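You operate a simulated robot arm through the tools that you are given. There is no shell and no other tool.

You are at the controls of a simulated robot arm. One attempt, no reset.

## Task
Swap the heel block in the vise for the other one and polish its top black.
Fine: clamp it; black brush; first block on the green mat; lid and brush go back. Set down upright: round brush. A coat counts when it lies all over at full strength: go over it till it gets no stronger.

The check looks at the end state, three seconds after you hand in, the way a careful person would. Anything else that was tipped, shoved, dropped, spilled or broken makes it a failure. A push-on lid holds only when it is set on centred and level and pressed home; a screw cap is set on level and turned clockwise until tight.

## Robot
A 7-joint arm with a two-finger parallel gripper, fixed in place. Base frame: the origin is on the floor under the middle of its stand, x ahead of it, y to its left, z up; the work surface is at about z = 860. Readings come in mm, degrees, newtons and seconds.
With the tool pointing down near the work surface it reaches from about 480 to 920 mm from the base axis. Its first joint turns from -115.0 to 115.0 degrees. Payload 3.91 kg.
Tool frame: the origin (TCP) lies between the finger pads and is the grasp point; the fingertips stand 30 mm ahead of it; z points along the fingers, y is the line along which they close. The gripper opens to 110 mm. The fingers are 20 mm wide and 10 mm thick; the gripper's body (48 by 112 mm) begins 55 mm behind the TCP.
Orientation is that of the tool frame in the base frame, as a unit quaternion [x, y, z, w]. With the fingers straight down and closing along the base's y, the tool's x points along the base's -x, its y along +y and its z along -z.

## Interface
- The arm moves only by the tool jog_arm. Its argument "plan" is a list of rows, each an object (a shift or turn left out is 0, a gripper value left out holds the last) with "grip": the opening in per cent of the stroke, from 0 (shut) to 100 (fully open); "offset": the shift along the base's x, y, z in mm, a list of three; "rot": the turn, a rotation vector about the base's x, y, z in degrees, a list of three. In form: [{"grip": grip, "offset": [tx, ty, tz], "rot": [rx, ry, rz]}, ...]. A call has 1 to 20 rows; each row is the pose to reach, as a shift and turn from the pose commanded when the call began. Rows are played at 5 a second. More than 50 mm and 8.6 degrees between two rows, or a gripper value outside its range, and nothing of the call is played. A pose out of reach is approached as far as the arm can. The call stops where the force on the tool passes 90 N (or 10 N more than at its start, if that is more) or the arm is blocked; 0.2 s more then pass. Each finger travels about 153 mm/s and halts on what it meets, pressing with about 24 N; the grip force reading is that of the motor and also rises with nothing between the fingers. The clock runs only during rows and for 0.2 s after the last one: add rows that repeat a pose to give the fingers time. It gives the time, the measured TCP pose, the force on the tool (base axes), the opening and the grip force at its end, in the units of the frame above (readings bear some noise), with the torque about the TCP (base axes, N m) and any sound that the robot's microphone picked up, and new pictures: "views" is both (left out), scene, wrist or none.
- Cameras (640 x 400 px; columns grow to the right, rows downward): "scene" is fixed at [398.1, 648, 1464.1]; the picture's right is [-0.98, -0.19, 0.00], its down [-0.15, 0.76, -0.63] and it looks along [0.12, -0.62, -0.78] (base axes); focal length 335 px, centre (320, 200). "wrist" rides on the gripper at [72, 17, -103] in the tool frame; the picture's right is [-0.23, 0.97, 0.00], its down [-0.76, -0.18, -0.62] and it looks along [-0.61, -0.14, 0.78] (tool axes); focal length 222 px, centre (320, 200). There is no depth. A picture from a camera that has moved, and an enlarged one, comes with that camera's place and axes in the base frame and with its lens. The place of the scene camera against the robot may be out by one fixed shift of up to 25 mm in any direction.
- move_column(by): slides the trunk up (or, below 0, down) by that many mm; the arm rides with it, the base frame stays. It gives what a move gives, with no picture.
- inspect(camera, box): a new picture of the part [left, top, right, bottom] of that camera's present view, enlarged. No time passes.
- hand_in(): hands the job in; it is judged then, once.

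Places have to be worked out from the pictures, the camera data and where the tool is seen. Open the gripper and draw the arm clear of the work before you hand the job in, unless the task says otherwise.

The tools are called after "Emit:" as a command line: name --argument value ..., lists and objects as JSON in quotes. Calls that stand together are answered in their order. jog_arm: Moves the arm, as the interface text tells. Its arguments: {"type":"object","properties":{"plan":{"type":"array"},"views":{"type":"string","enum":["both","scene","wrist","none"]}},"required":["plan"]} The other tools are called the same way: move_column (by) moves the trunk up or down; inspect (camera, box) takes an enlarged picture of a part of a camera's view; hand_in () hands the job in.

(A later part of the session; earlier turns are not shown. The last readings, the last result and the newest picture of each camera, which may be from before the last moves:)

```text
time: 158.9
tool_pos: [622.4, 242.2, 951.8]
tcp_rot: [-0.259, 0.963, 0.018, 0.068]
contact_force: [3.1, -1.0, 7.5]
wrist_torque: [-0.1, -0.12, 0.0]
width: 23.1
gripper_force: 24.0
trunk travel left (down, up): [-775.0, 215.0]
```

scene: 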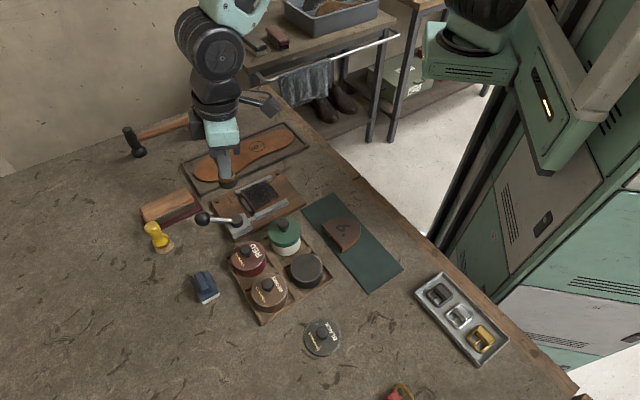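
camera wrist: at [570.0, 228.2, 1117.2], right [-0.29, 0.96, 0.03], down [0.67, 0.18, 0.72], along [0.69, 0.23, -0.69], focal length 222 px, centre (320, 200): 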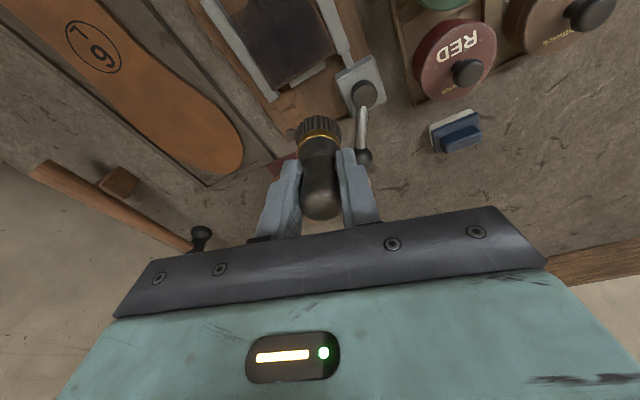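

Emit:
jog_arm --plan '[{"grip": 10, "offset": [-7.1, 7.1, 0]}, {"grip": 10, "offset": [-13.5, 13.5, 0]}, {"grip": 10, "offset": [-20.2, 8.2, 0]}, {"grip": 10, "offset": [-13.1, 12.4, 0]}, {"grip": 10, "offset": [-23, 5.3, 0]}, {"grip": 10, "offset": [-29.4, -2.5, 0]}, {"grip": 10, "offset": [-34, -9.2, 0]}, {"grip": 10, "offset": [-36.5, -18, 0]}, {"grip": 10, "offset": [-36.8, -27.6, 0]}, {"grip": 10, "offset": [-34.7, -37.5, 0]}, {"grip": 10, "offset": [-29.7, -46.6, 0]}, {"grip": 10, "offset": [-20.6, -51.6, 0]}, {"grip": 10, "offset": [-10.7, -53.7, 0]}, {"grip": 10, "offset": [-1.1, -53.4, 0]}, {"grip": 10, "offset": [7.7, -49.5, 0]}, {"grip": 10, "offset": [14.4, -43.5, 0]}, {"grip": 10, "offset": [21.9, -36.7, 0]}, {"grip": 10, "offset": [28.6, -29.3, 0]}, {"grip": 10, "offset": [20.8, -21.5, 0]}, {"grip": 10, "offset": [9.5, -21.5, 0]}]' --views "wrist"

Emit:
inspect --camera "wrist" --box '[240, 60, 400, 190]'

Emit:
inspect --camera "scene" --box '[238, 175, 288, 220]'

```text
time: 163.1
tool_pos: [632.2, 221.9, 951.0]
tcp_rot: [-0.258, 0.963, 0.019, 0.068]
contact_force: [3.4, 1.0, 9.1]
wrist_torque: [0.06, -0.24, 0.0]
width: 23.3
gripper_force: 24.2
trunk travel left (down, up): [-775.0, 215.0]
camera wrist: at [548.9, 192.9, 1043.3], right [-0.29, 0.96, 0.03], down [0.67, 0.18, 0.72], along [0.69, 0.23, -0.69], focal length 222 px, centre (320, 200)
```

wrist: 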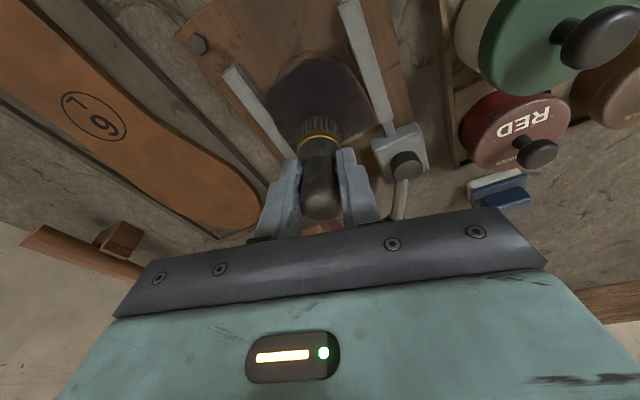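

```text
3.08 times, centred on (320, 125) of wrist
camera zoom: at [548.9, 192.9, 1043.3], right [-0.29, 0.96, 0.03], down [0.67, 0.18, 0.72], along [0.69, 0.23, -0.69], focal length 684 px, centre (320, 431)
```

zoom: 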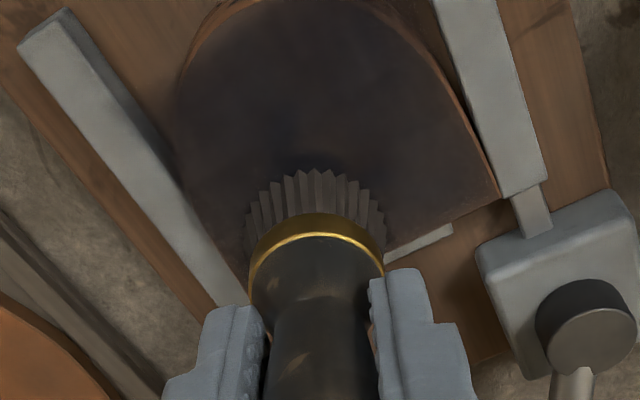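

```text
8.89 times, centred on (263, 198) of scene
camera zoom: at [398.1, 648.0, 1464.1], right [-0.98, -0.19, 0.0], down [-0.15, 0.76, -0.63], along [0.12, -0.62, -0.78], focal length 2975 px, centre (827, 222)
```

zoom: 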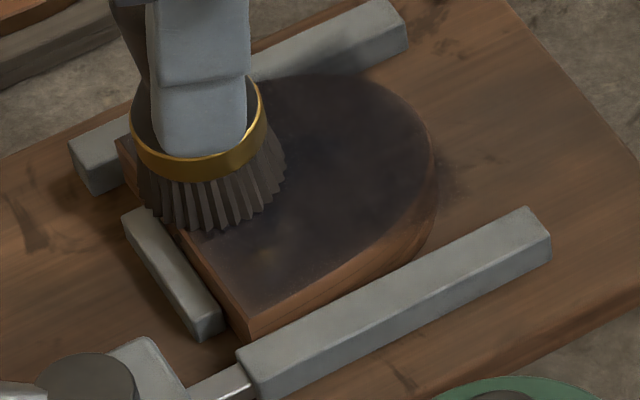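

Another reload; at the tin I compare the coat under the same lighting.

Emit:
jog_arm --plan '[{"grip": 10, "offset": [0, 0, 40]}, {"grip": 10, "offset": [-10, 10, 85]}, {"grip": 10, "offset": [-42, 41, 90]}, {"grip": 10, "offset": [-75, 73, 90]}, {"grip": 10, "offset": [-108, 105, 90]}, {"grip": 10, "offset": [-138, 134, 85]}, {"grip": 10, "offset": [-155.2, 150.3, 60]}, {"grip": 10, "offset": [-155.2, 150.3, 25]}, {"grip": 10, "offset": [-155.2, 150.3, 6]}, {"grip": 10, "offset": [-155.2, 150.3, 3.4]}, {"grip": 10, "offset": [-151.2, 150.3, 3]}, {"grip": 10, "offset": [-155.2, 154.3, 3]}, {"grip": 10, "offset": [-159.2, 150.3, 3]}, {"grip": 10, "offset": [-155.2, 146.3, 3]}, {"grip": 10, "offset": [-151.2, 150.3, 3]}, {"grip": 10, "offset": [-155.2, 154.3, 3]}, {"grip": 10, "offset": [-159.2, 150.3, 3]}, {"grip": 10, "offset": [-155.2, 150.3, 3]}]' --views "none"

Emit:
inspect --camera "scene" --box '[238, 175, 288, 220]'

Emit:
inspect --camera "scene" --box '[238, 185, 288, 220]'

```text
time: 166.9
tool_pos: [478.8, 373.7, 955.2]
tcp_rot: [-0.258, 0.964, 0.019, 0.068]
contact_force: [-2.0, 1.5, 30.4]
wrist_torque: [0.27, -0.22, 0.0]
width: 23.3
gripper_force: 24.1
trunk travel left (down, up): [-775.0, 215.0]
```

```text
8.89 times, centred on (263, 198) of scene
camera zoom: at [398.1, 648.0, 1464.1], right [-0.98, -0.19, 0.0], down [-0.15, 0.76, -0.63], along [0.12, -0.62, -0.78], focal length 2975 px, centre (827, 222)
```

zoom: 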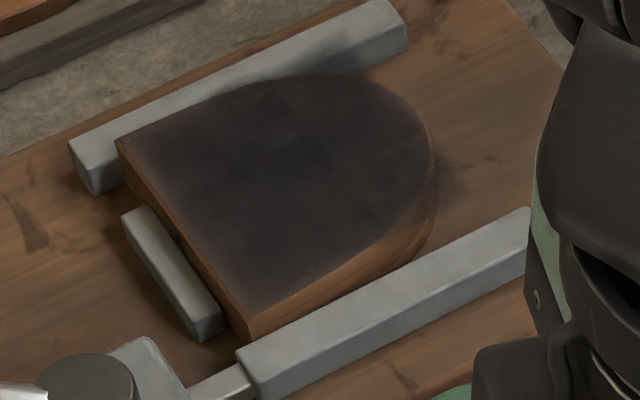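

```text
11.43 times, centred on (263, 202) of scene
camera zoom: at [398.1, 648.0, 1464.1], right [-0.98, -0.19, 0.0], down [-0.15, 0.76, -0.63], along [0.12, -0.62, -0.78], focal length 3825 px, centre (971, 171)
```

zoom: 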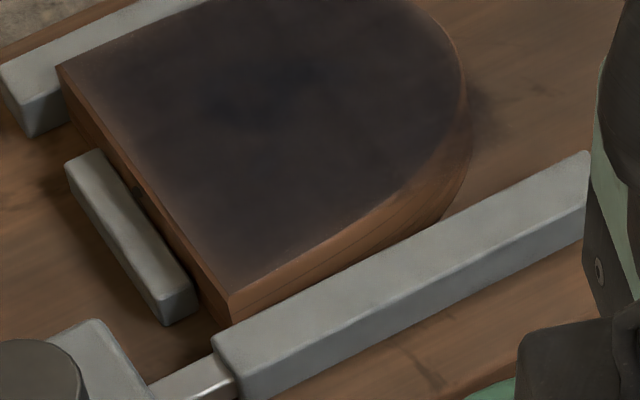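

The bristles now come back less depleted, so the surface is saturating; the corner by the movable jaw and the edges look weakest. With a fresh load I land right at that corner and work along the flat edge.

Emit:
jog_arm --plan '[{"grip": 10, "offset": [0, 0, 15]}, {"grip": 10, "offset": [0, 0, 55]}, {"grip": 10, "offset": [10, -10, 90]}, {"grip": 10, "offset": [43, -40, 92]}, {"grip": 10, "offset": [76, -70, 92]}, {"grip": 10, "offset": [109, -98, 90]}, {"grip": 10, "offset": [130, -114, 70]}, {"grip": 10, "offset": [132.6, -116.4, 35]}, {"grip": 10, "offset": [132.6, -116.4, 6]}, {"grip": 10, "offset": [132.6, -116.4, -2]}, {"grip": 10, "offset": [135, -118, -3.4]}, {"grip": 10, "offset": [134.7, -119.9, -3.4]}, {"grip": 10, "offset": [127.6, -121.4, -3.4]}, {"grip": 10, "offset": [131.9, -115.7, -3.4]}, {"grip": 10, "offset": [138.6, -121.7, -3.4]}, {"grip": 10, "offset": [132.6, -124.9, -3.4]}, {"grip": 10, "offset": [144.2, -127.4, -3.4]}, {"grip": 10, "offset": [150.6, -133.7, -3.4]}, {"grip": 10, "offset": [157.7, -140.8, -3.4]}, {"grip": 10, "offset": [164.7, -147.9, -3.4]}]' --views "none"

```text
time: 171.1
tool_pos: [640.1, 224.9, 950.1]
tcp_rot: [-0.258, 0.964, 0.018, 0.068]
contact_force: [-4.0, 5.1, 19.0]
wrist_torque: [0.24, 0.19, -0.01]
width: 23.6
gripper_force: 23.9
trunk travel left (down, up): [-775.0, 215.0]
```

Emit:
jog_arm --plan '[{"grip": 10, "offset": [6.4, -6.3, 0.5]}, {"grip": 10, "offset": [10.3, -10.9, 0.5]}, {"grip": 10, "offset": [4.6, -15.2, 0.5]}, {"grip": 10, "offset": [7.5, -8.1, 0.5]}, {"grip": 10, "offset": [-1, -10.9, 0.5]}, {"grip": 10, "offset": [-1.7, -21.5, 0.5]}, {"grip": 10, "offset": [-8.4, -27.5, 0.5]}, {"grip": 10, "offset": [-15.2, -32.1, 0.5]}, {"grip": 10, "offset": [-22.9, -34.3, 0.5]}, {"grip": 10, "offset": [-31.4, -34.3, 0.5]}, {"grip": 10, "offset": [-40.6, -32.1, 0.5]}, {"grip": 10, "offset": [-48.7, -27.5, 0.5]}, {"grip": 10, "offset": [-53.3, -19.4, 0.5]}, {"grip": 10, "offset": [-55.5, -10.2, 0.5]}, {"grip": 10, "offset": [-55.5, -1.7, 0.5]}, {"grip": 10, "offset": [-53.3, 7.5, 0.5]}, {"grip": 10, "offset": [-49.5, 14.9, 0.5]}, {"grip": 10, "offset": [-44.5, 21.2, 0.5]}, {"grip": 10, "offset": [-33.5, 21.6, 0.5]}, {"grip": 10, "offset": [-40.6, 11.7, 0.5]}]' --views "wrist"

Emit:
inspect --camera "wrist" --box '[240, 60, 400, 190]'

```text
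time: 175.3
tool_pos: [602.2, 235.8, 950.6]
tcp_rot: [-0.258, 0.963, 0.018, 0.069]
contact_force: [2.3, 3.6, 8.1]
wrist_torque: [0.24, -0.21, 0.01]
width: 23.3
gripper_force: 23.8
trunk travel left (down, up): [-775.0, 215.0]
camera wrist: at [519.0, 207.6, 1042.9], right [-0.29, 0.96, 0.03], down [0.67, 0.18, 0.72], along [0.69, 0.23, -0.69], focal length 222 px, centre (320, 200)
```

wrist: 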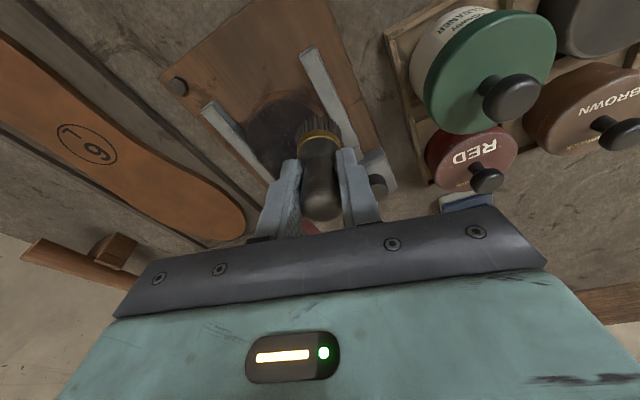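

```text
3.08 times, centred on (320, 125) of wrist
camera zoom: at [519.0, 207.6, 1042.9], right [-0.29, 0.96, 0.03], down [0.67, 0.18, 0.72], along [0.69, 0.23, -0.69], focal length 684 px, centre (320, 431)
```

zoom: 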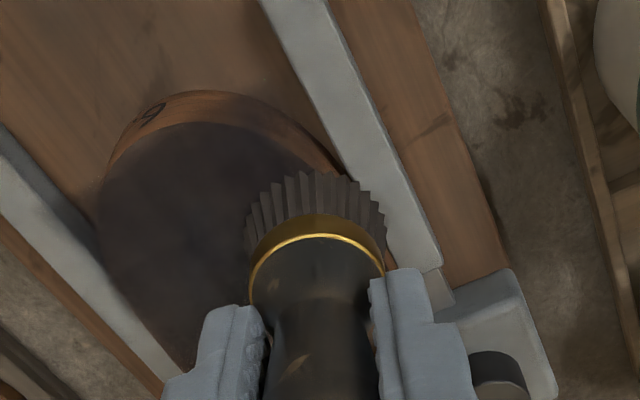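

Emit:
jog_arm --plan '[{"grip": 10, "offset": [0, 0, 40]}, {"grip": 10, "offset": [10, -30, 58]}, {"grip": 10, "offset": [24, -62, 58]}, {"grip": 10, "offset": [34, -90, 58]}, {"grip": 10, "offset": [34, -90, 58]}]' --views "wrist"

Emit:
inspect --camera "wrist" --box '[340, 40, 450, 130]'

Emit:
inspect --camera "scene" --box '[238, 175, 288, 220]'

```text
time: 176.5
tool_pos: [631.9, 147.8, 1010.0]
tcp_rot: [-0.258, 0.964, 0.018, 0.068]
contact_force: [0.1, 0.0, -0.4]
wrist_torque: [-0.03, -0.01, -0.02]
width: 23.2
gripper_force: 23.8
trunk travel left (down, up): [-775.0, 215.0]
camera wrist: at [549.6, 119.5, 1101.7], right [-0.29, 0.96, 0.03], down [0.67, 0.18, 0.72], along [0.69, 0.23, -0.69], focal length 222 px, centre (320, 200)
```

wrist: 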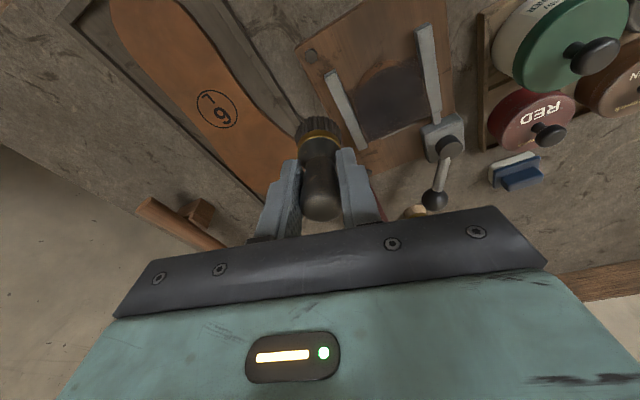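

```text
4.44 times, centred on (395, 85) of wrist
camera zoom: at [549.6, 119.5, 1101.7], right [-0.29, 0.96, 0.03], down [0.67, 0.18, 0.72], along [0.69, 0.23, -0.69], focal length 987 px, centre (-13, 711)
```

zoom: 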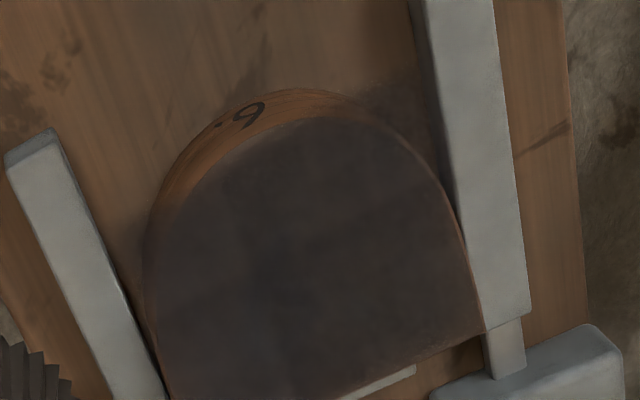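

```text
8.89 times, centred on (263, 198) of scene
camera zoom: at [398.1, 648.0, 1464.1], right [-0.98, -0.19, 0.0], down [-0.15, 0.76, -0.63], along [0.12, -0.62, -0.78], focal length 2975 px, centre (827, 222)
```

zoom: 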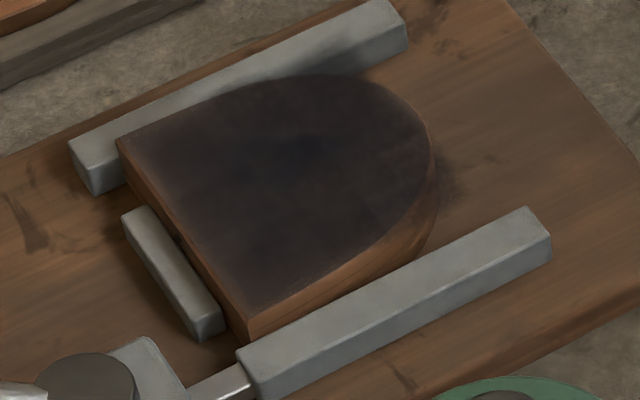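

Emit:
inspect --camera "wrist" --box '[340, 60, 440, 150]'

Emit:
inspect --camera "scene" --box '[242, 182, 282, 214]'

```text
4.44 times, centred on (390, 105) of wrist
camera zoom: at [549.6, 119.5, 1101.7], right [-0.29, 0.96, 0.03], down [0.67, 0.18, 0.72], along [0.69, 0.23, -0.69], focal length 987 px, centre (9, 622)
```

zoom: 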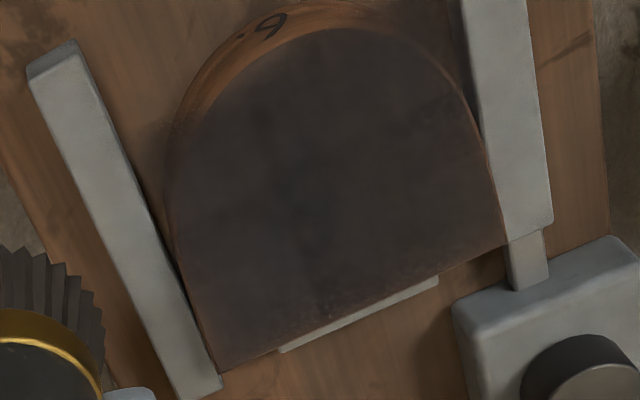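

```text
12.50 times, centred on (262, 198) of scene
camera zoom: at [398.1, 648.0, 1464.1], right [-0.98, -0.19, 0.0], down [-0.15, 0.76, -0.63], along [0.12, -0.62, -0.78], focal length 4184 px, centre (1045, 225)
```

zoom: 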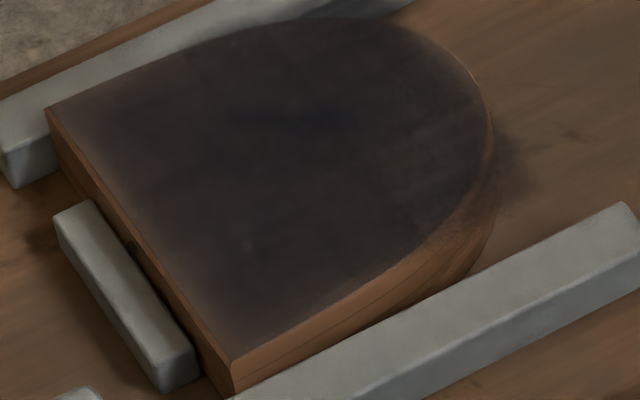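

Much more even; only the flat edge and its corners are slightly browner. One more load, this time with the brush centre carried right out to the edges.

Emit:
jog_arm --plan '[{"grip": 10, "offset": [-15, 30, 28]}, {"grip": 10, "offset": [-42, 68, 32]}, {"grip": 10, "offset": [-69, 106, 32]}, {"grip": 10, "offset": [-96, 144, 32]}, {"grip": 10, "offset": [-124, 182, 30]}, {"grip": 10, "offset": [-148, 214, 10]}, {"grip": 10, "offset": [-158.1, 226.2, -20]}, {"grip": 10, "offset": [-158.1, 226.2, -46]}, {"grip": 10, "offset": [-158.1, 226.2, -53]}, {"grip": 10, "offset": [-158.1, 226.2, -54.5]}, {"grip": 10, "offset": [-154.1, 226.2, -55]}, {"grip": 10, "offset": [-158.1, 230.2, -55]}, {"grip": 10, "offset": [-162.1, 226.2, -55]}, {"grip": 10, "offset": [-158.1, 222.2, -55]}, {"grip": 10, "offset": [-154.1, 226.2, -55]}, {"grip": 10, "offset": [-158.1, 230.2, -55]}, {"grip": 10, "offset": [-162.1, 226.2, -55]}, {"grip": 10, "offset": [-158.1, 226.2, -55]}]' --views "none"

```text
time: 180.3
tool_pos: [475.3, 373.6, 955.6]
tcp_rot: [-0.259, 0.963, 0.019, 0.068]
contact_force: [-1.6, 0.0, 27.1]
wrist_torque: [0.08, -0.15, -0.02]
width: 23.6
gripper_force: 23.8
trunk travel left (down, up): [-775.0, 215.0]
```

Emit:
jog_arm --plan '[{"grip": 10, "offset": [0, 0, 15]}, {"grip": 10, "offset": [0, 0, 55]}, {"grip": 10, "offset": [12, -12, 90]}, {"grip": 10, "offset": [46, -44, 92]}, {"grip": 10, "offset": [80, -76, 92]}, {"grip": 10, "offset": [114, -108, 92]}, {"grip": 10, "offset": [148, -138, 85]}, {"grip": 10, "offset": [174, -156, 60]}, {"grip": 10, "offset": [176.4, -157.4, 20]}, {"grip": 10, "offset": [176.4, -157.4, 0]}, {"grip": 10, "offset": [176.4, -157.4, -3]}, {"grip": 10, "offset": [172.2, -161.7, -3.2]}, {"grip": 10, "offset": [176.4, -157.4, -3.2]}, {"grip": 10, "offset": [170.8, -151.8, -3.2]}, {"grip": 10, "offset": [165.1, -146.1, -3.2]}, {"grip": 10, "offset": [159.4, -140.4, -3.2]}, {"grip": 10, "offset": [153.8, -134.8, -3.2]}, {"grip": 10, "offset": [148.1, -129.1, -3.2]}, {"grip": 10, "offset": [142.5, -123.5, -3.2]}, {"grip": 10, "offset": [136.8, -117.8, -3.2]}]' --views "none"

```text
time: 184.5
tool_pos: [614.3, 254.8, 952.0]
tcp_rot: [-0.258, 0.964, 0.018, 0.068]
contact_force: [0.2, 0.6, 2.1]
wrist_torque: [0.0, -0.01, 0.05]
width: 23.3
gripper_force: 23.5
trunk travel left (down, up): [-775.0, 215.0]
```

Emit:
jog_arm --plan '[{"grip": 10, "offset": [-3.5, 3.5, -0.5]}, {"grip": 10, "offset": [-9.9, -1.4, -0.5]}, {"grip": 10, "offset": [-2.8, 2.8, -0.5]}, {"grip": 10, "offset": [4.3, -4.3, -0.5]}, {"grip": 10, "offset": [6.4, -13.5, -0.5]}, {"grip": 10, "offset": [15.6, -15.6, -0.5]}, {"grip": 10, "offset": [17.7, -24.8, -0.5]}, {"grip": 10, "offset": [26.9, -26.9, -0.5]}, {"grip": 10, "offset": [29, -36.1, -0.5]}, {"grip": 10, "offset": [38.2, -38.2, -0.5]}, {"grip": 10, "offset": [33.2, -47.4, -0.5]}, {"grip": 10, "offset": [26.2, -54.5, -0.5]}, {"grip": 10, "offset": [18.8, -61.2, -0.5]}, {"grip": 10, "offset": [10.6, -65.8, -0.5]}, {"grip": 10, "offset": [1.4, -67.9, -0.5]}, {"grip": 10, "offset": [-8.1, -66.8, -0.5]}, {"grip": 10, "offset": [-17.7, -62.9, -0.5]}, {"grip": 10, "offset": [-25.1, -56.2, -0.5]}, {"grip": 10, "offset": [-29.7, -46.7, -0.5]}, {"grip": 10, "offset": [-31.5, -36.4, -0.5]}]' --views "wrist"

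Emit:
inspect --camera "wrist" --box '[240, 60, 400, 190]'

```text
time: 188.7
tool_pos: [580.5, 216.4, 950.9]
tcp_rot: [-0.258, 0.964, 0.017, 0.066]
contact_force: [1.2, -10.7, 27.3]
wrist_torque: [-0.54, -0.38, -0.14]
width: 23.2
gripper_force: 24.2
trunk travel left (down, up): [-775.0, 215.0]
camera wrist: at [497.3, 187.9, 1043.1], right [-0.29, 0.96, 0.03], down [0.67, 0.18, 0.72], along [0.68, 0.23, -0.69], focal length 222 px, centre (320, 200)
```

wrist: 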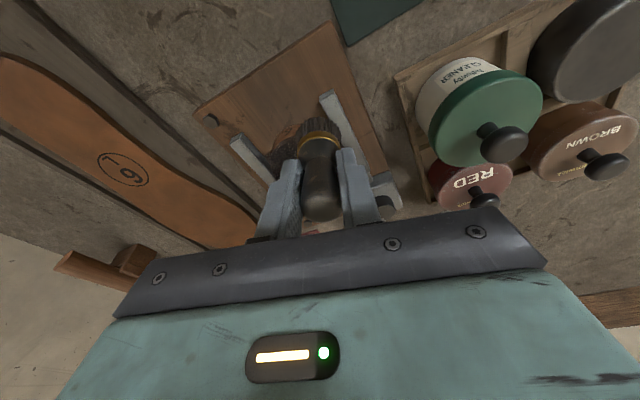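

```text
3.08 times, centred on (320, 125) of wrist
camera zoom: at [497.3, 187.9, 1043.1], right [-0.29, 0.96, 0.03], down [0.67, 0.18, 0.72], along [0.68, 0.23, -0.69], focal length 684 px, centre (320, 431)
```

zoom: 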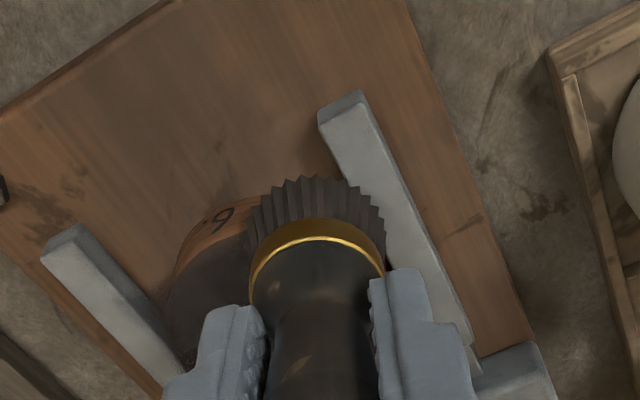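

A larger side force there (27 N near the rim). I lift off, and check brush grip and coat from the side view pose.

Emit:
jog_arm --plan '[{"grip": 10, "offset": [0, 0, 30]}, {"grip": 10, "offset": [15, -20, 58.6]}, {"grip": 10, "offset": [40, -52, 58.6]}, {"grip": 10, "offset": [52.8, -72, 58.6]}, {"grip": 10, "offset": [52.8, -72, 58.6]}]' --views "wrist"

Emit:
inspect --camera "wrist" --box '[340, 60, 440, 150]'

Emit:
inspect --camera "scene" --box '[242, 182, 282, 214]'

Emit:
inspect --camera "wrist" --box '[240, 90, 400, 220]'

```text
time: 189.9
tool_pos: [633.3, 143.9, 1007.2]
tcp_rot: [-0.258, 0.964, 0.018, 0.067]
contact_force: [0.4, -0.9, -0.7]
wrist_torque: [-0.01, -0.04, -0.04]
width: 23.1
gripper_force: 24.3
trunk travel left (down, up): [-775.0, 215.0]
camera wrist: at [550.8, 115.4, 1099.5], right [-0.29, 0.96, 0.03], down [0.67, 0.18, 0.72], along [0.69, 0.23, -0.69], focal length 222 px, centre (320, 200)
```

wrist: 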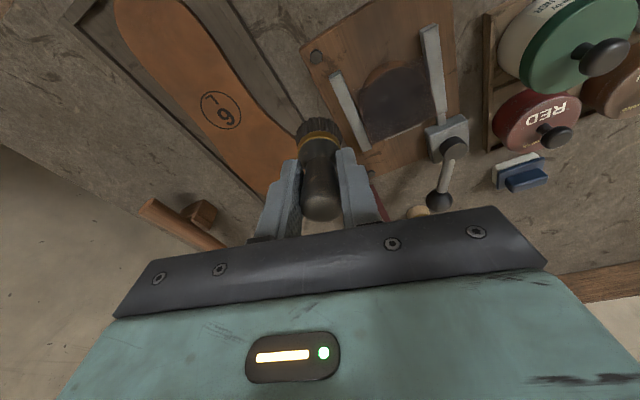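

```text
4.44 times, centred on (390, 105) of wrist
camera zoom: at [550.8, 115.4, 1099.5], right [-0.29, 0.96, 0.03], down [0.67, 0.18, 0.72], along [0.69, 0.23, -0.69], focal length 987 px, centre (9, 622)
```

zoom: 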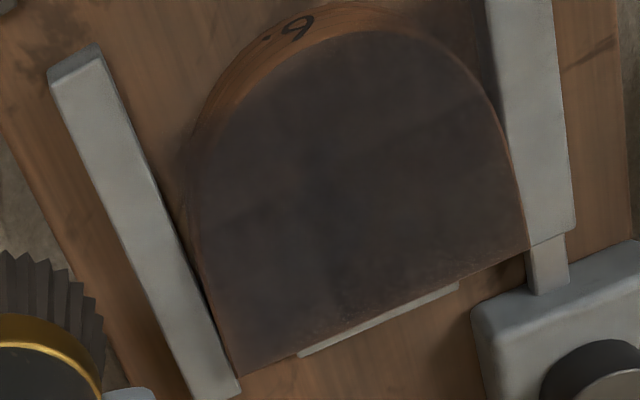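

```text
12.50 times, centred on (262, 198) of scene
camera zoom: at [398.1, 648.0, 1464.1], right [-0.98, -0.19, 0.0], down [-0.15, 0.76, -0.63], along [0.12, -0.62, -0.78], focal length 4184 px, centre (1045, 225)
```

zoom: 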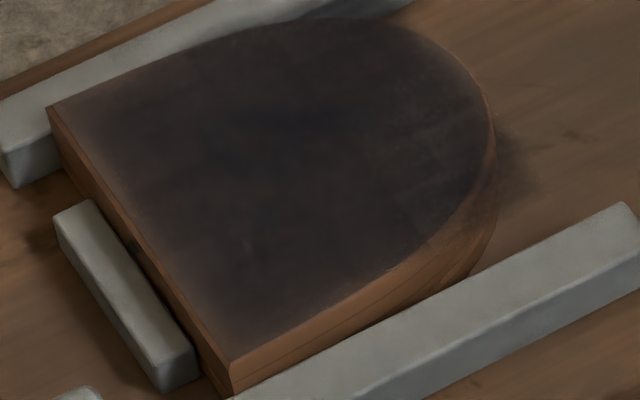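

```text
3.08 times, centred on (320, 155) of wrist
camera zoom: at [550.8, 115.4, 1099.5], right [-0.29, 0.96, 0.03], down [0.67, 0.18, 0.72], along [0.69, 0.23, -0.69], focal length 684 px, centre (320, 338)
```

zoom: 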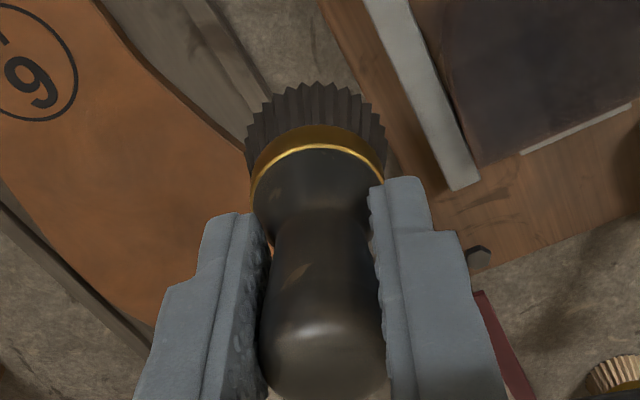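

Bristles still dark and the brush is straight, so the surface is taking little more. I use this load along the very edge of the flat side and its corners.

Emit:
jog_arm --plan '[{"grip": 10, "offset": [5, 30, 0]}, {"grip": 10, "offset": [15, 60, -20]}, {"grip": 10, "offset": [20.4, 68.1, -50]}, {"grip": 10, "offset": [20.4, 68.1, -56]}, {"grip": 10, "offset": [20.4, 68.1, -58.2]}, {"grip": 10, "offset": [16.9, 73, -58.6]}, {"grip": 10, "offset": [11.2, 78.7, -58.6]}, {"grip": 10, "offset": [5.6, 84.3, -58.6]}, {"grip": 10, "offset": [-0.1, 90, -58.6]}, {"grip": 10, "offset": [-5.7, 95.7, -58.6]}, {"grip": 10, "offset": [-11.4, 101.3, -58.6]}, {"grip": 10, "offset": [-17, 107, -58.6]}, {"grip": 10, "offset": [-23.4, 111.9, -58.6]}, {"grip": 10, "offset": [-31.9, 107.7, -58.6]}, {"grip": 10, "offset": [-25.5, 112.6, -58.6]}, {"grip": 10, "offset": [-18.5, 108.4, -58.6]}, {"grip": 10, "offset": [-11.4, 101.3, -58.6]}, {"grip": 10, "offset": [-4.3, 94.2, -58.6]}, {"grip": 10, "offset": [2.8, 87.2, -58.6]}, {"grip": 10, "offset": [9.8, 80.1, -58.6]}]' --views "none"

```text
time: 194.1
tool_pos: [644.7, 226.3, 951.5]
tcp_rot: [-0.258, 0.964, 0.018, 0.067]
contact_force: [-2.5, 2.9, 11.3]
wrist_torque: [0.08, 0.21, -0.01]
width: 23.2
gripper_force: 23.8
trunk travel left (down, up): [-775.0, 215.0]
```

Emit:
jog_arm --plan '[{"grip": 10, "offset": [6.4, -6.4, 0.2]}, {"grip": 10, "offset": [9.9, -12.7, 0.2]}, {"grip": 10, "offset": [3.6, -20.5, 0.2]}, {"grip": 10, "offset": [9.2, -12, 0.2]}, {"grip": 10, "offset": [0.7, -23.3, 0.2]}, {"grip": 10, "offset": [-6.3, -30.4, 0.2]}, {"grip": 10, "offset": [-13.8, -35.7, 0.2]}, {"grip": 10, "offset": [-22.6, -39.6, 0.2]}, {"grip": 10, "offset": [-32.1, -40.7, 0.2]}, {"grip": 10, "offset": [-41.7, -38.9, 0.2]}, {"grip": 10, "offset": [-50.2, -34.6, 0.2]}, {"grip": 10, "offset": [-57.2, -27.6, 0.2]}, {"grip": 10, "offset": [-61.5, -19.1, 0.2]}, {"grip": 10, "offset": [-62.2, -9.9, 0.2]}, {"grip": 10, "offset": [-60.8, 0, 0.2]}, {"grip": 10, "offset": [-57.2, 9.2, 0.2]}, {"grip": 10, "offset": [-51.2, 17.3, 0.2]}, {"grip": 10, "offset": [-44.5, 24.7, 0.2]}, {"grip": 10, "offset": [-32.5, 21.2, 0.2]}, {"grip": 10, "offset": [-36.7, 11.3, 0.2]}]' --views "none"

```text
time: 198.3
tool_pos: [608.9, 239.1, 951.3]
tcp_rot: [-0.258, 0.963, 0.018, 0.069]
contact_force: [1.5, 3.3, 8.7]
wrist_torque: [0.21, -0.14, 0.02]
width: 23.2
gripper_force: 23.8
trunk travel left (down, up): [-775.0, 215.0]
```

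Emit:
jog_arm --plan '[{"grip": 10, "offset": [0, 0, 35]}, {"grip": 10, "offset": [8, -28, 58.4]}, {"grip": 10, "offset": [18, -62, 58.4]}, {"grip": 10, "offset": [26.9, -91.4, 58.4]}, {"grip": 10, "offset": [26.9, -91.4, 58.4]}]' --views "wrist"

Emit:
inspect --camera "wrist" --box '[340, 60, 440, 150]'

Emit:
inspect --camera "scene" --box '[242, 182, 282, 214]'

Emit:
inspect --camera "wrist" --box '[240, 90, 400, 220]'

```text
time: 199.5
tool_pos: [633.6, 148.1, 1009.8]
tcp_rot: [-0.259, 0.964, 0.018, 0.067]
contact_force: [0.2, 0.4, -0.1]
wrist_torque: [-0.01, 0.0, 0.01]
width: 23.3
gripper_force: 24.4
trunk travel left (down, up): [-775.0, 215.0]
camera wrist: at [550.6, 118.8, 1102.0], right [-0.29, 0.96, 0.03], down [0.67, 0.18, 0.72], along [0.69, 0.23, -0.69], focal length 222 px, centre (320, 200)
```

wrist: 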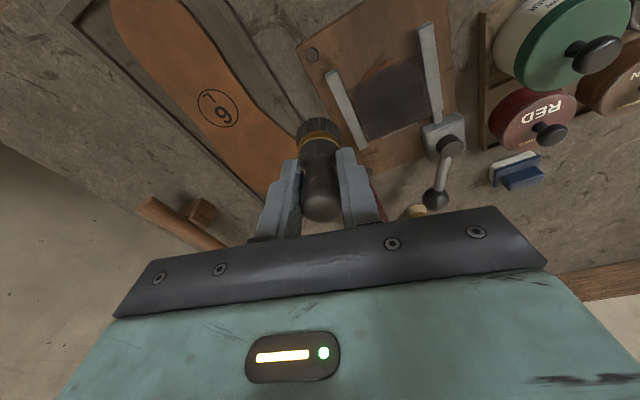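

```text
4.44 times, centred on (390, 105) of wrist
camera zoom: at [550.6, 118.8, 1102.0], right [-0.29, 0.96, 0.03], down [0.67, 0.18, 0.72], along [0.69, 0.23, -0.69], focal length 987 px, centre (9, 622)
```

zoom: 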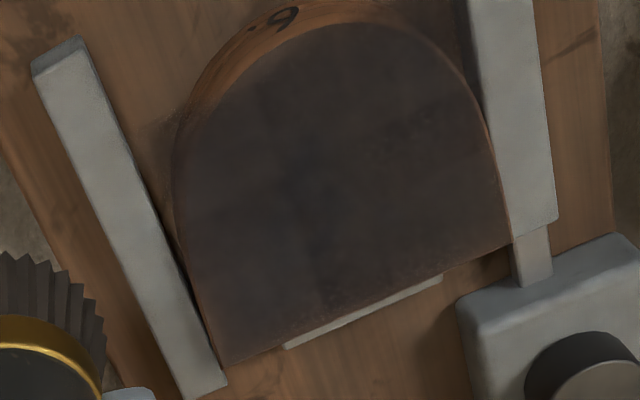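

```text
12.50 times, centred on (262, 198) of scene
camera zoom: at [398.1, 648.0, 1464.1], right [-0.98, -0.19, 0.0], down [-0.15, 0.76, -0.63], along [0.12, -0.62, -0.78], focal length 4184 px, centre (1045, 225)
```

zoom: 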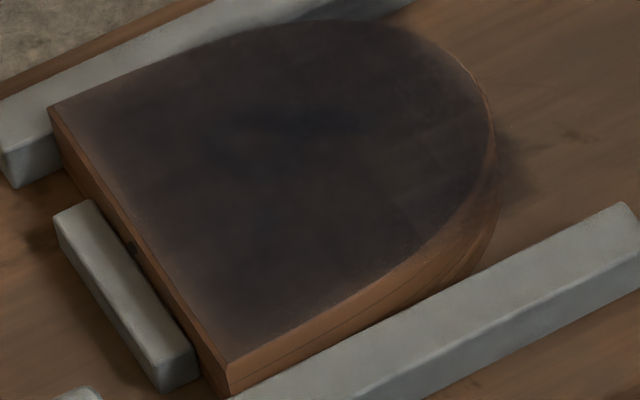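

```text
3.08 times, centred on (320, 155) of wrist
camera zoom: at [550.6, 118.8, 1102.0], right [-0.29, 0.96, 0.03], down [0.67, 0.18, 0.72], along [0.69, 0.23, -0.69], focal length 684 px, centre (320, 338)
```

zoom: 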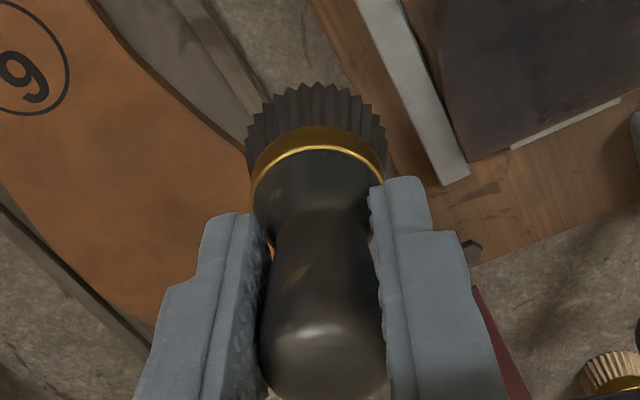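

From this view the flat edge is really at s≈620, 3 mm further than I assumed, which explains the weaker strip there. One more load, with strokes shifted outward along that edge.

Emit:
jog_arm --plan '[{"grip": 10, "offset": [-15, 30, 28]}, {"grip": 10, "offset": [-42, 68, 32]}, {"grip": 10, "offset": [-69, 106, 32]}, {"grip": 10, "offset": [-96, 144, 32]}, {"grip": 10, "offset": [-124, 182, 30]}, {"grip": 10, "offset": [-148, 214, 10]}, {"grip": 10, "offset": [-158.1, 226.2, -20]}, {"grip": 10, "offset": [-158.1, 226.2, -46]}, {"grip": 10, "offset": [-158.1, 226.2, -53]}, {"grip": 10, "offset": [-158.1, 226.2, -55]}, {"grip": 10, "offset": [-154.1, 226.2, -55.5]}, {"grip": 10, "offset": [-158.1, 230.2, -55.5]}, {"grip": 10, "offset": [-162.1, 226.2, -55.5]}, {"grip": 10, "offset": [-158.1, 222.2, -55.5]}, {"grip": 10, "offset": [-154.1, 226.2, -55.5]}, {"grip": 10, "offset": [-158.1, 230.2, -55.5]}, {"grip": 10, "offset": [-162.1, 226.2, -55.5]}, {"grip": 10, "offset": [-158.1, 226.2, -55.5]}]' --views "none"

```text
time: 203.3
tool_pos: [476.0, 372.7, 956.4]
tcp_rot: [-0.257, 0.964, 0.02, 0.068]
contact_force: [2.7, 0.0, 21.9]
wrist_torque: [0.09, -0.36, -0.03]
width: 23.6
gripper_force: 24.2
trunk travel left (down, up): [-775.0, 215.0]
```

Emit:
jog_arm --plan '[{"grip": 10, "offset": [0, 0, 15]}, {"grip": 10, "offset": [0, 0, 55]}, {"grip": 10, "offset": [12, -12, 90]}, {"grip": 10, "offset": [46, -44, 92]}, {"grip": 10, "offset": [80, -76, 92]}, {"grip": 10, "offset": [114, -108, 92]}, {"grip": 10, "offset": [148, -138, 85]}, {"grip": 10, "offset": [176, -155, 60]}, {"grip": 10, "offset": [179.2, -156, 20]}, {"grip": 10, "offset": [179.2, -156, 0]}, {"grip": 10, "offset": [179.2, -156, -2.8]}, {"grip": 10, "offset": [173.6, -150.3, -3.1]}, {"grip": 10, "offset": [167.9, -144.7, -3.1]}, {"grip": 10, "offset": [162.3, -139, -3.1]}, {"grip": 10, "offset": [156.6, -133.4, -3.1]}, {"grip": 10, "offset": [151, -127.7, -3.1]}, {"grip": 10, "offset": [145.3, -122.1, -3.1]}, {"grip": 10, "offset": [139.6, -116.4, -3.1]}, {"grip": 10, "offset": [134, -112.2, -3.1]}, {"grip": 10, "offset": [128.3, -117.8, -3.1]}]' --views "none"

```text
time: 207.5
tool_pos: [603.7, 255.5, 951.4]
tcp_rot: [-0.259, 0.963, 0.018, 0.067]
contact_force: [2.6, 4.1, 15.2]
wrist_torque: [0.22, -0.34, 0.05]
width: 23.6
gripper_force: 24.3
trunk travel left (down, up): [-775.0, 215.0]
```

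Emit:
jog_arm --plan '[{"grip": 10, "offset": [7.8, 4.9, 0.2]}, {"grip": 10, "offset": [14.9, -2.1, 0.2]}, {"grip": 10, "offset": [21.9, -9.2, 0.2]}, {"grip": 10, "offset": [29, -16.3, 0.2]}, {"grip": 10, "offset": [36.1, -23.4, 0.2]}, {"grip": 10, "offset": [43.2, -30.4, 0.2]}, {"grip": 10, "offset": [49.5, -38.2, 0.2]}, {"grip": 10, "offset": [46, -46, 0.2]}, {"grip": 10, "offset": [38.9, -53, 0.2]}, {"grip": 10, "offset": [31.8, -60.1, 0.2]}, {"grip": 10, "offset": [22.7, -65.1, 0.2]}, {"grip": 10, "offset": [12.8, -67.9, 0.2]}, {"grip": 10, "offset": [2.9, -66.5, 0.2]}, {"grip": 10, "offset": [-6.3, -61.5, 0.2]}, {"grip": 10, "offset": [-14.1, -53.8, 0.2]}, {"grip": 10, "offset": [-19.1, -44.6, 0.2]}, {"grip": 10, "offset": [-21.2, -34, 0.2]}, {"grip": 10, "offset": [-19.1, -23.4, 0.2]}, {"grip": 10, "offset": [-13.4, -13.5, 0.2]}, {"grip": 10, "offset": [-1.4, -9.9, 0.2]}]' --views "none"

```text
time: 211.7
tool_pos: [604.1, 245.2, 951.6]
tcp_rot: [-0.258, 0.964, 0.017, 0.067]
contact_force: [-1.9, -0.3, 3.5]
wrist_torque: [-0.02, -0.01, 0.02]
width: 23.4
gripper_force: 24.0
trunk travel left (down, up): [-775.0, 215.0]
```

Emit:
jog_arm --plan '[{"grip": 10, "offset": [12.7, -1.4, -0.3]}, {"grip": 10, "offset": [4.3, -9.9, -0.3]}, {"grip": 10, "offset": [-4.2, -18.4, -0.3]}, {"grip": 10, "offset": [-11.3, -28.3, -0.3]}, {"grip": 10, "offset": [-5.6, -36.8, -0.3]}, {"grip": 10, "offset": [2.8, -28.3, -0.3]}, {"grip": 10, "offset": [11.3, -19.8, -0.3]}, {"grip": 10, "offset": [19.8, -11.3, -0.3]}, {"grip": 10, "offset": [28.3, -11.3, -0.3]}, {"grip": 10, "offset": [26.9, -21.2, -0.3]}, {"grip": 10, "offset": [18.4, -29.7, -0.3]}, {"grip": 10, "offset": [9.9, -38.2, -0.3]}, {"grip": 10, "offset": [2.1, -46, -0.3]}, {"grip": 10, "offset": [11.3, -48.1, -0.3]}, {"grip": 10, "offset": [22.6, -42.4, -0.3]}, {"grip": 10, "offset": [31.1, -34, -0.3]}, {"grip": 10, "offset": [39.6, -25.5, -0.3]}, {"grip": 10, "offset": [35.4, -15.6, -0.3]}, {"grip": 10, "offset": [35.4, -15.6, 30]}, {"grip": 10, "offset": [35.4, -25, 58]}]' --views "none"

```text
time: 215.9
tool_pos: [638.1, 217.9, 1006.2]
tcp_rot: [-0.26, 0.963, 0.018, 0.066]
contact_force: [0.7, -0.4, -1.2]
wrist_torque: [-0.03, 0.02, 0.0]
width: 23.6
gripper_force: 23.7
trunk travel left (down, up): [-775.0, 215.0]
```

I swing to the side view pose and inspect again.

Emit:
jog_arm --plan '[{"grip": 10, "offset": [-2, -38, 0]}, {"grip": 10, "offset": [-4.2, -73.5, 0]}, {"grip": 10, "offset": [-4.2, -73.5, 0]}]' --views "wrist"

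Emit:
inspect --camera "wrist" --box '[340, 60, 440, 150]'

Emit:
inspect --camera "scene" --box '[242, 182, 282, 214]'

Emit:
inspect --camera "wrist" --box '[240, 90, 400, 220]'

```text
time: 216.7
tool_pos: [633.0, 146.6, 1006.9]
tcp_rot: [-0.258, 0.964, 0.018, 0.067]
contact_force: [0.1, -0.2, -0.9]
wrist_torque: [0.0, -0.03, -0.05]
width: 23.2
gripper_force: 23.5
trunk travel left (down, up): [-775.0, 215.0]
camera wrist: at [549.3, 117.3, 1099.2], right [-0.29, 0.96, 0.03], down [0.67, 0.18, 0.72], along [0.69, 0.23, -0.69], focal length 222 px, centre (320, 200)
```

wrist: 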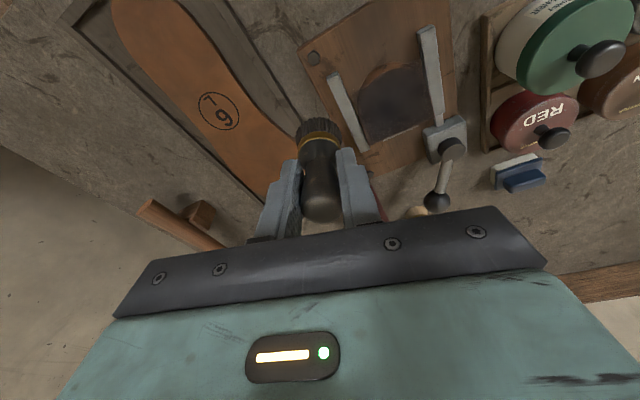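

```text
4.44 times, centred on (390, 105) of wrist
camera zoom: at [549.3, 117.3, 1099.2], right [-0.29, 0.96, 0.03], down [0.67, 0.18, 0.72], along [0.69, 0.23, -0.69], focal length 987 px, centre (9, 622)
```

zoom: 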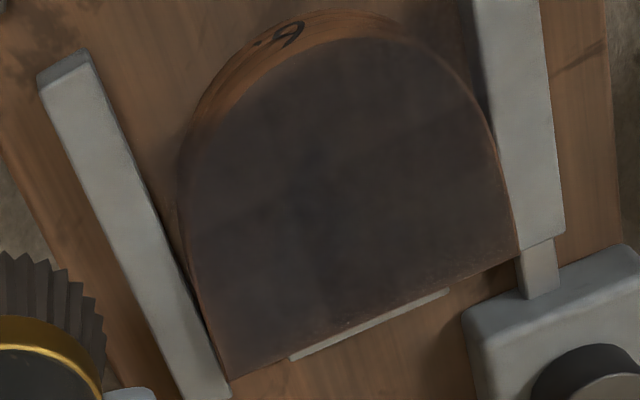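

```text
12.50 times, centred on (262, 198) of scene
camera zoom: at [398.1, 648.0, 1464.1], right [-0.98, -0.19, 0.0], down [-0.15, 0.76, -0.63], along [0.12, -0.62, -0.78], focal length 4184 px, centre (1045, 225)
```

zoom: 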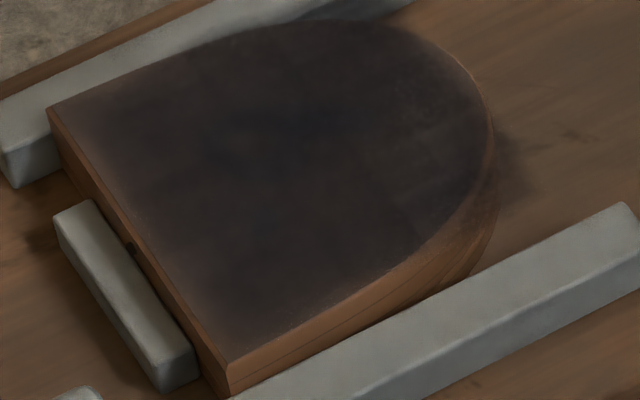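

```text
3.08 times, centred on (320, 155) of wrist
camera zoom: at [549.3, 117.3, 1099.2], right [-0.29, 0.96, 0.03], down [0.67, 0.18, 0.72], along [0.69, 0.23, -0.69], focal length 684 px, centre (320, 338)
```

zoom: 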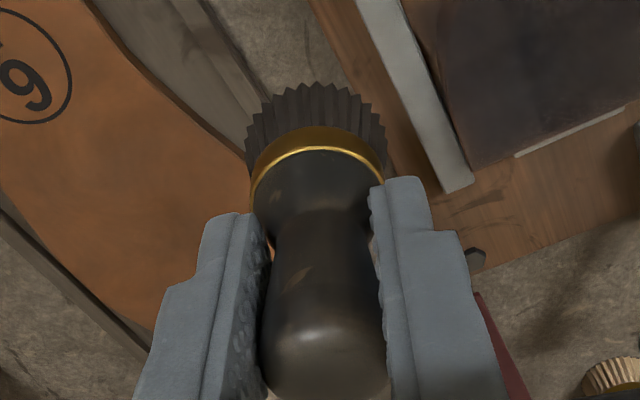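

After 60 strokes the bristles stay fully black and the picture no longer changes: the coat is saturated. For safety, one last pass right on the flat edge line with the remaining load.

Emit:
jog_arm --plan '[{"grip": 10, "offset": [5, 30, 0]}, {"grip": 10, "offset": [15, 60, -20]}, {"grip": 10, "offset": [22.6, 71.6, -48]}, {"grip": 10, "offset": [22.6, 71.6, -56]}, {"grip": 10, "offset": [22.6, 71.6, -58.2]}, {"grip": 10, "offset": [15.5, 78.7, -58.2]}, {"grip": 10, "offset": [8.4, 85.8, -58.2]}, {"grip": 10, "offset": [1.3, 92.8, -58.2]}, {"grip": 10, "offset": [-5.7, 99.9, -58.2]}, {"grip": 10, "offset": [-12.8, 107, -58.2]}, {"grip": 10, "offset": [-21.3, 114, -58.2]}, {"grip": 10, "offset": [-29.8, 111.2, -58.2]}, {"grip": 10, "offset": [-19.2, 113.3, -58.2]}, {"grip": 10, "offset": [-10.7, 104.8, -58.2]}, {"grip": 10, "offset": [-2.2, 96.4, -58.2]}, {"grip": 10, "offset": [6.3, 87.9, -58.2]}, {"grip": 10, "offset": [14.8, 79.4, -58.2]}, {"grip": 10, "offset": [21.8, 70.9, -58.2]}, {"grip": 10, "offset": [21.8, 70.9, -28]}, {"grip": 10, "offset": [15, 55, 0]}]' --views "none"

```text
time: 220.9
tool_pos: [650.1, 202.8, 1009.5]
tcp_rot: [-0.258, 0.964, 0.018, 0.066]
contact_force: [0.2, 0.2, -0.5]
wrist_torque: [-0.04, 0.0, 0.0]
width: 23.3
gripper_force: 23.9
trunk travel left (down, up): [-775.0, 215.0]
```

Polishing done. I carry the brush back toward its place at (716.4, 420.4), staying above the lever ball.

Emit:
jog_arm --plan '[{"grip": 10, "offset": [4, 40, 10]}, {"grip": 10, "offset": [10, 85, 12]}, {"grip": 10, "offset": [18, 130, 12]}, {"grip": 10, "offset": [26, 170, 10]}, {"grip": 10, "offset": [38, 203, 0]}, {"grip": 10, "offset": [52, 212, -15]}, {"grip": 10, "offset": [66.5, 220, -35]}, {"grip": 10, "offset": [66.5, 220, -50]}, {"grip": 10, "offset": [66.5, 220, -50]}, {"grip": 10, "offset": [66.5, 220, -50]}]' --views "both"

Emit:
inspect --camera "wrist" --box '[240, 90, 400, 220]'

Emit:
inspect --camera "scene" --box '[110, 200, 230, 310]'

Emit:
inspect --camera "scene" --box '[242, 182, 282, 214]'

```text
time: 223.1
tool_pos: [717.0, 421.7, 958.3]
tcp_rot: [-0.258, 0.964, 0.018, 0.068]
contact_force: [0.0, -0.6, -0.3]
wrist_torque: [0.01, 0.02, -0.02]
width: 23.1
gripper_force: 24.0
trunk travel left (down, up): [-775.0, 215.0]
camera wrist: at [634.3, 392.4, 1050.3], right [-0.29, 0.96, 0.03], down [0.67, 0.18, 0.72], along [0.69, 0.23, -0.69], focal length 222 px, centre (320, 200)
```

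scene: 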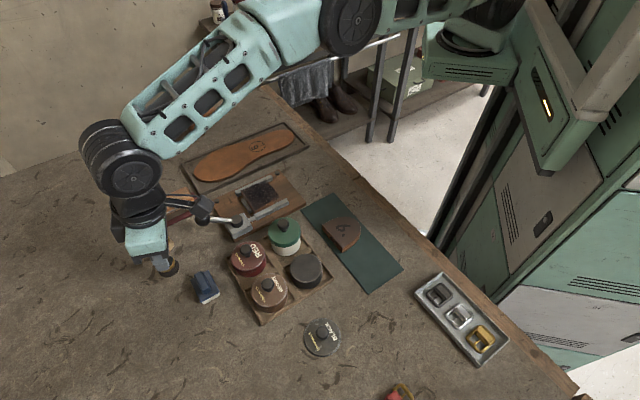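
wrist: 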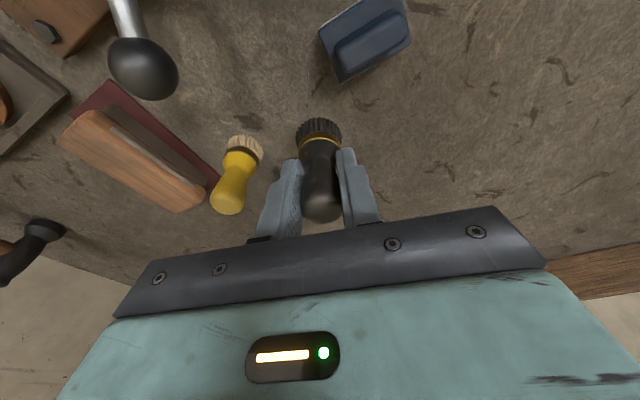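

```text
3.08 times, centred on (320, 155) of wrist
camera zoom: at [634.3, 392.4, 1050.3], right [-0.29, 0.96, 0.03], down [0.67, 0.18, 0.72], along [0.69, 0.23, -0.69], focal length 684 px, centre (320, 338)
```

zoom: 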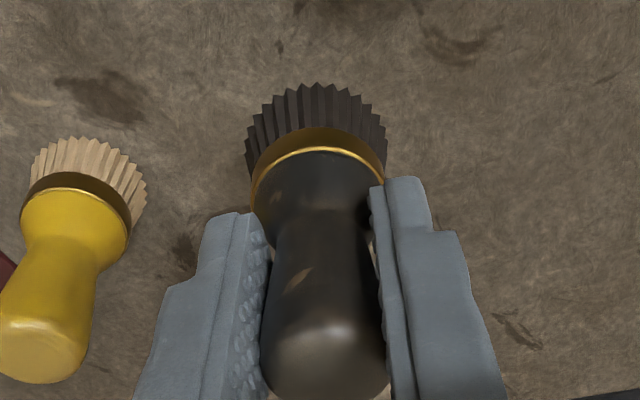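

```text
3.64 times, centred on (170, 255) of scene
camera zoom: at [398.1, 648.0, 1464.1], right [-0.98, -0.19, 0.0], down [-0.15, 0.76, -0.63], along [0.12, -0.62, -0.78], focal length 1217 px, centre (866, 0)
```

zoom: 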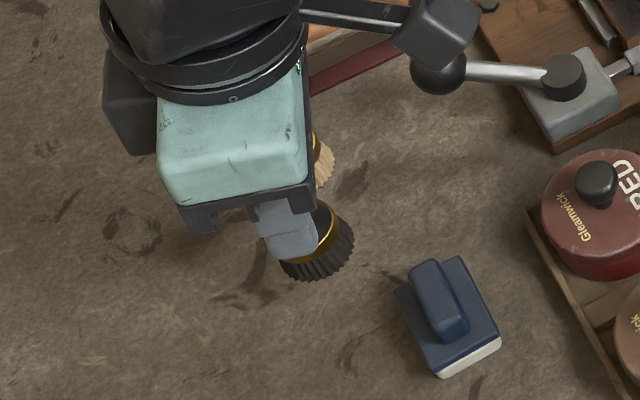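

```text
12.50 times, centred on (262, 198) of scene
camera zoom: at [398.1, 648.0, 1464.1], right [-0.98, -0.19, 0.0], down [-0.15, 0.76, -0.63], along [0.12, -0.62, -0.78], focal length 4184 px, centre (1045, 225)
```

zoom: 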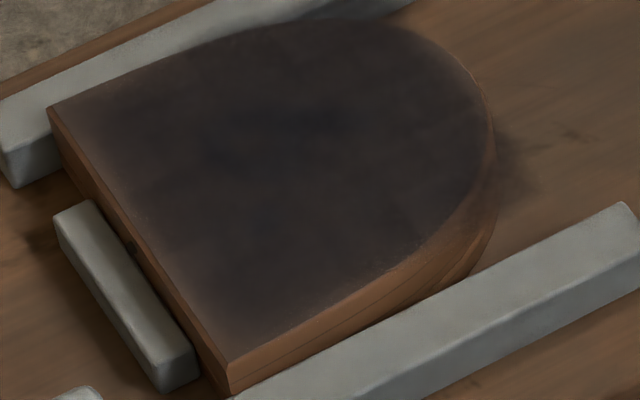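

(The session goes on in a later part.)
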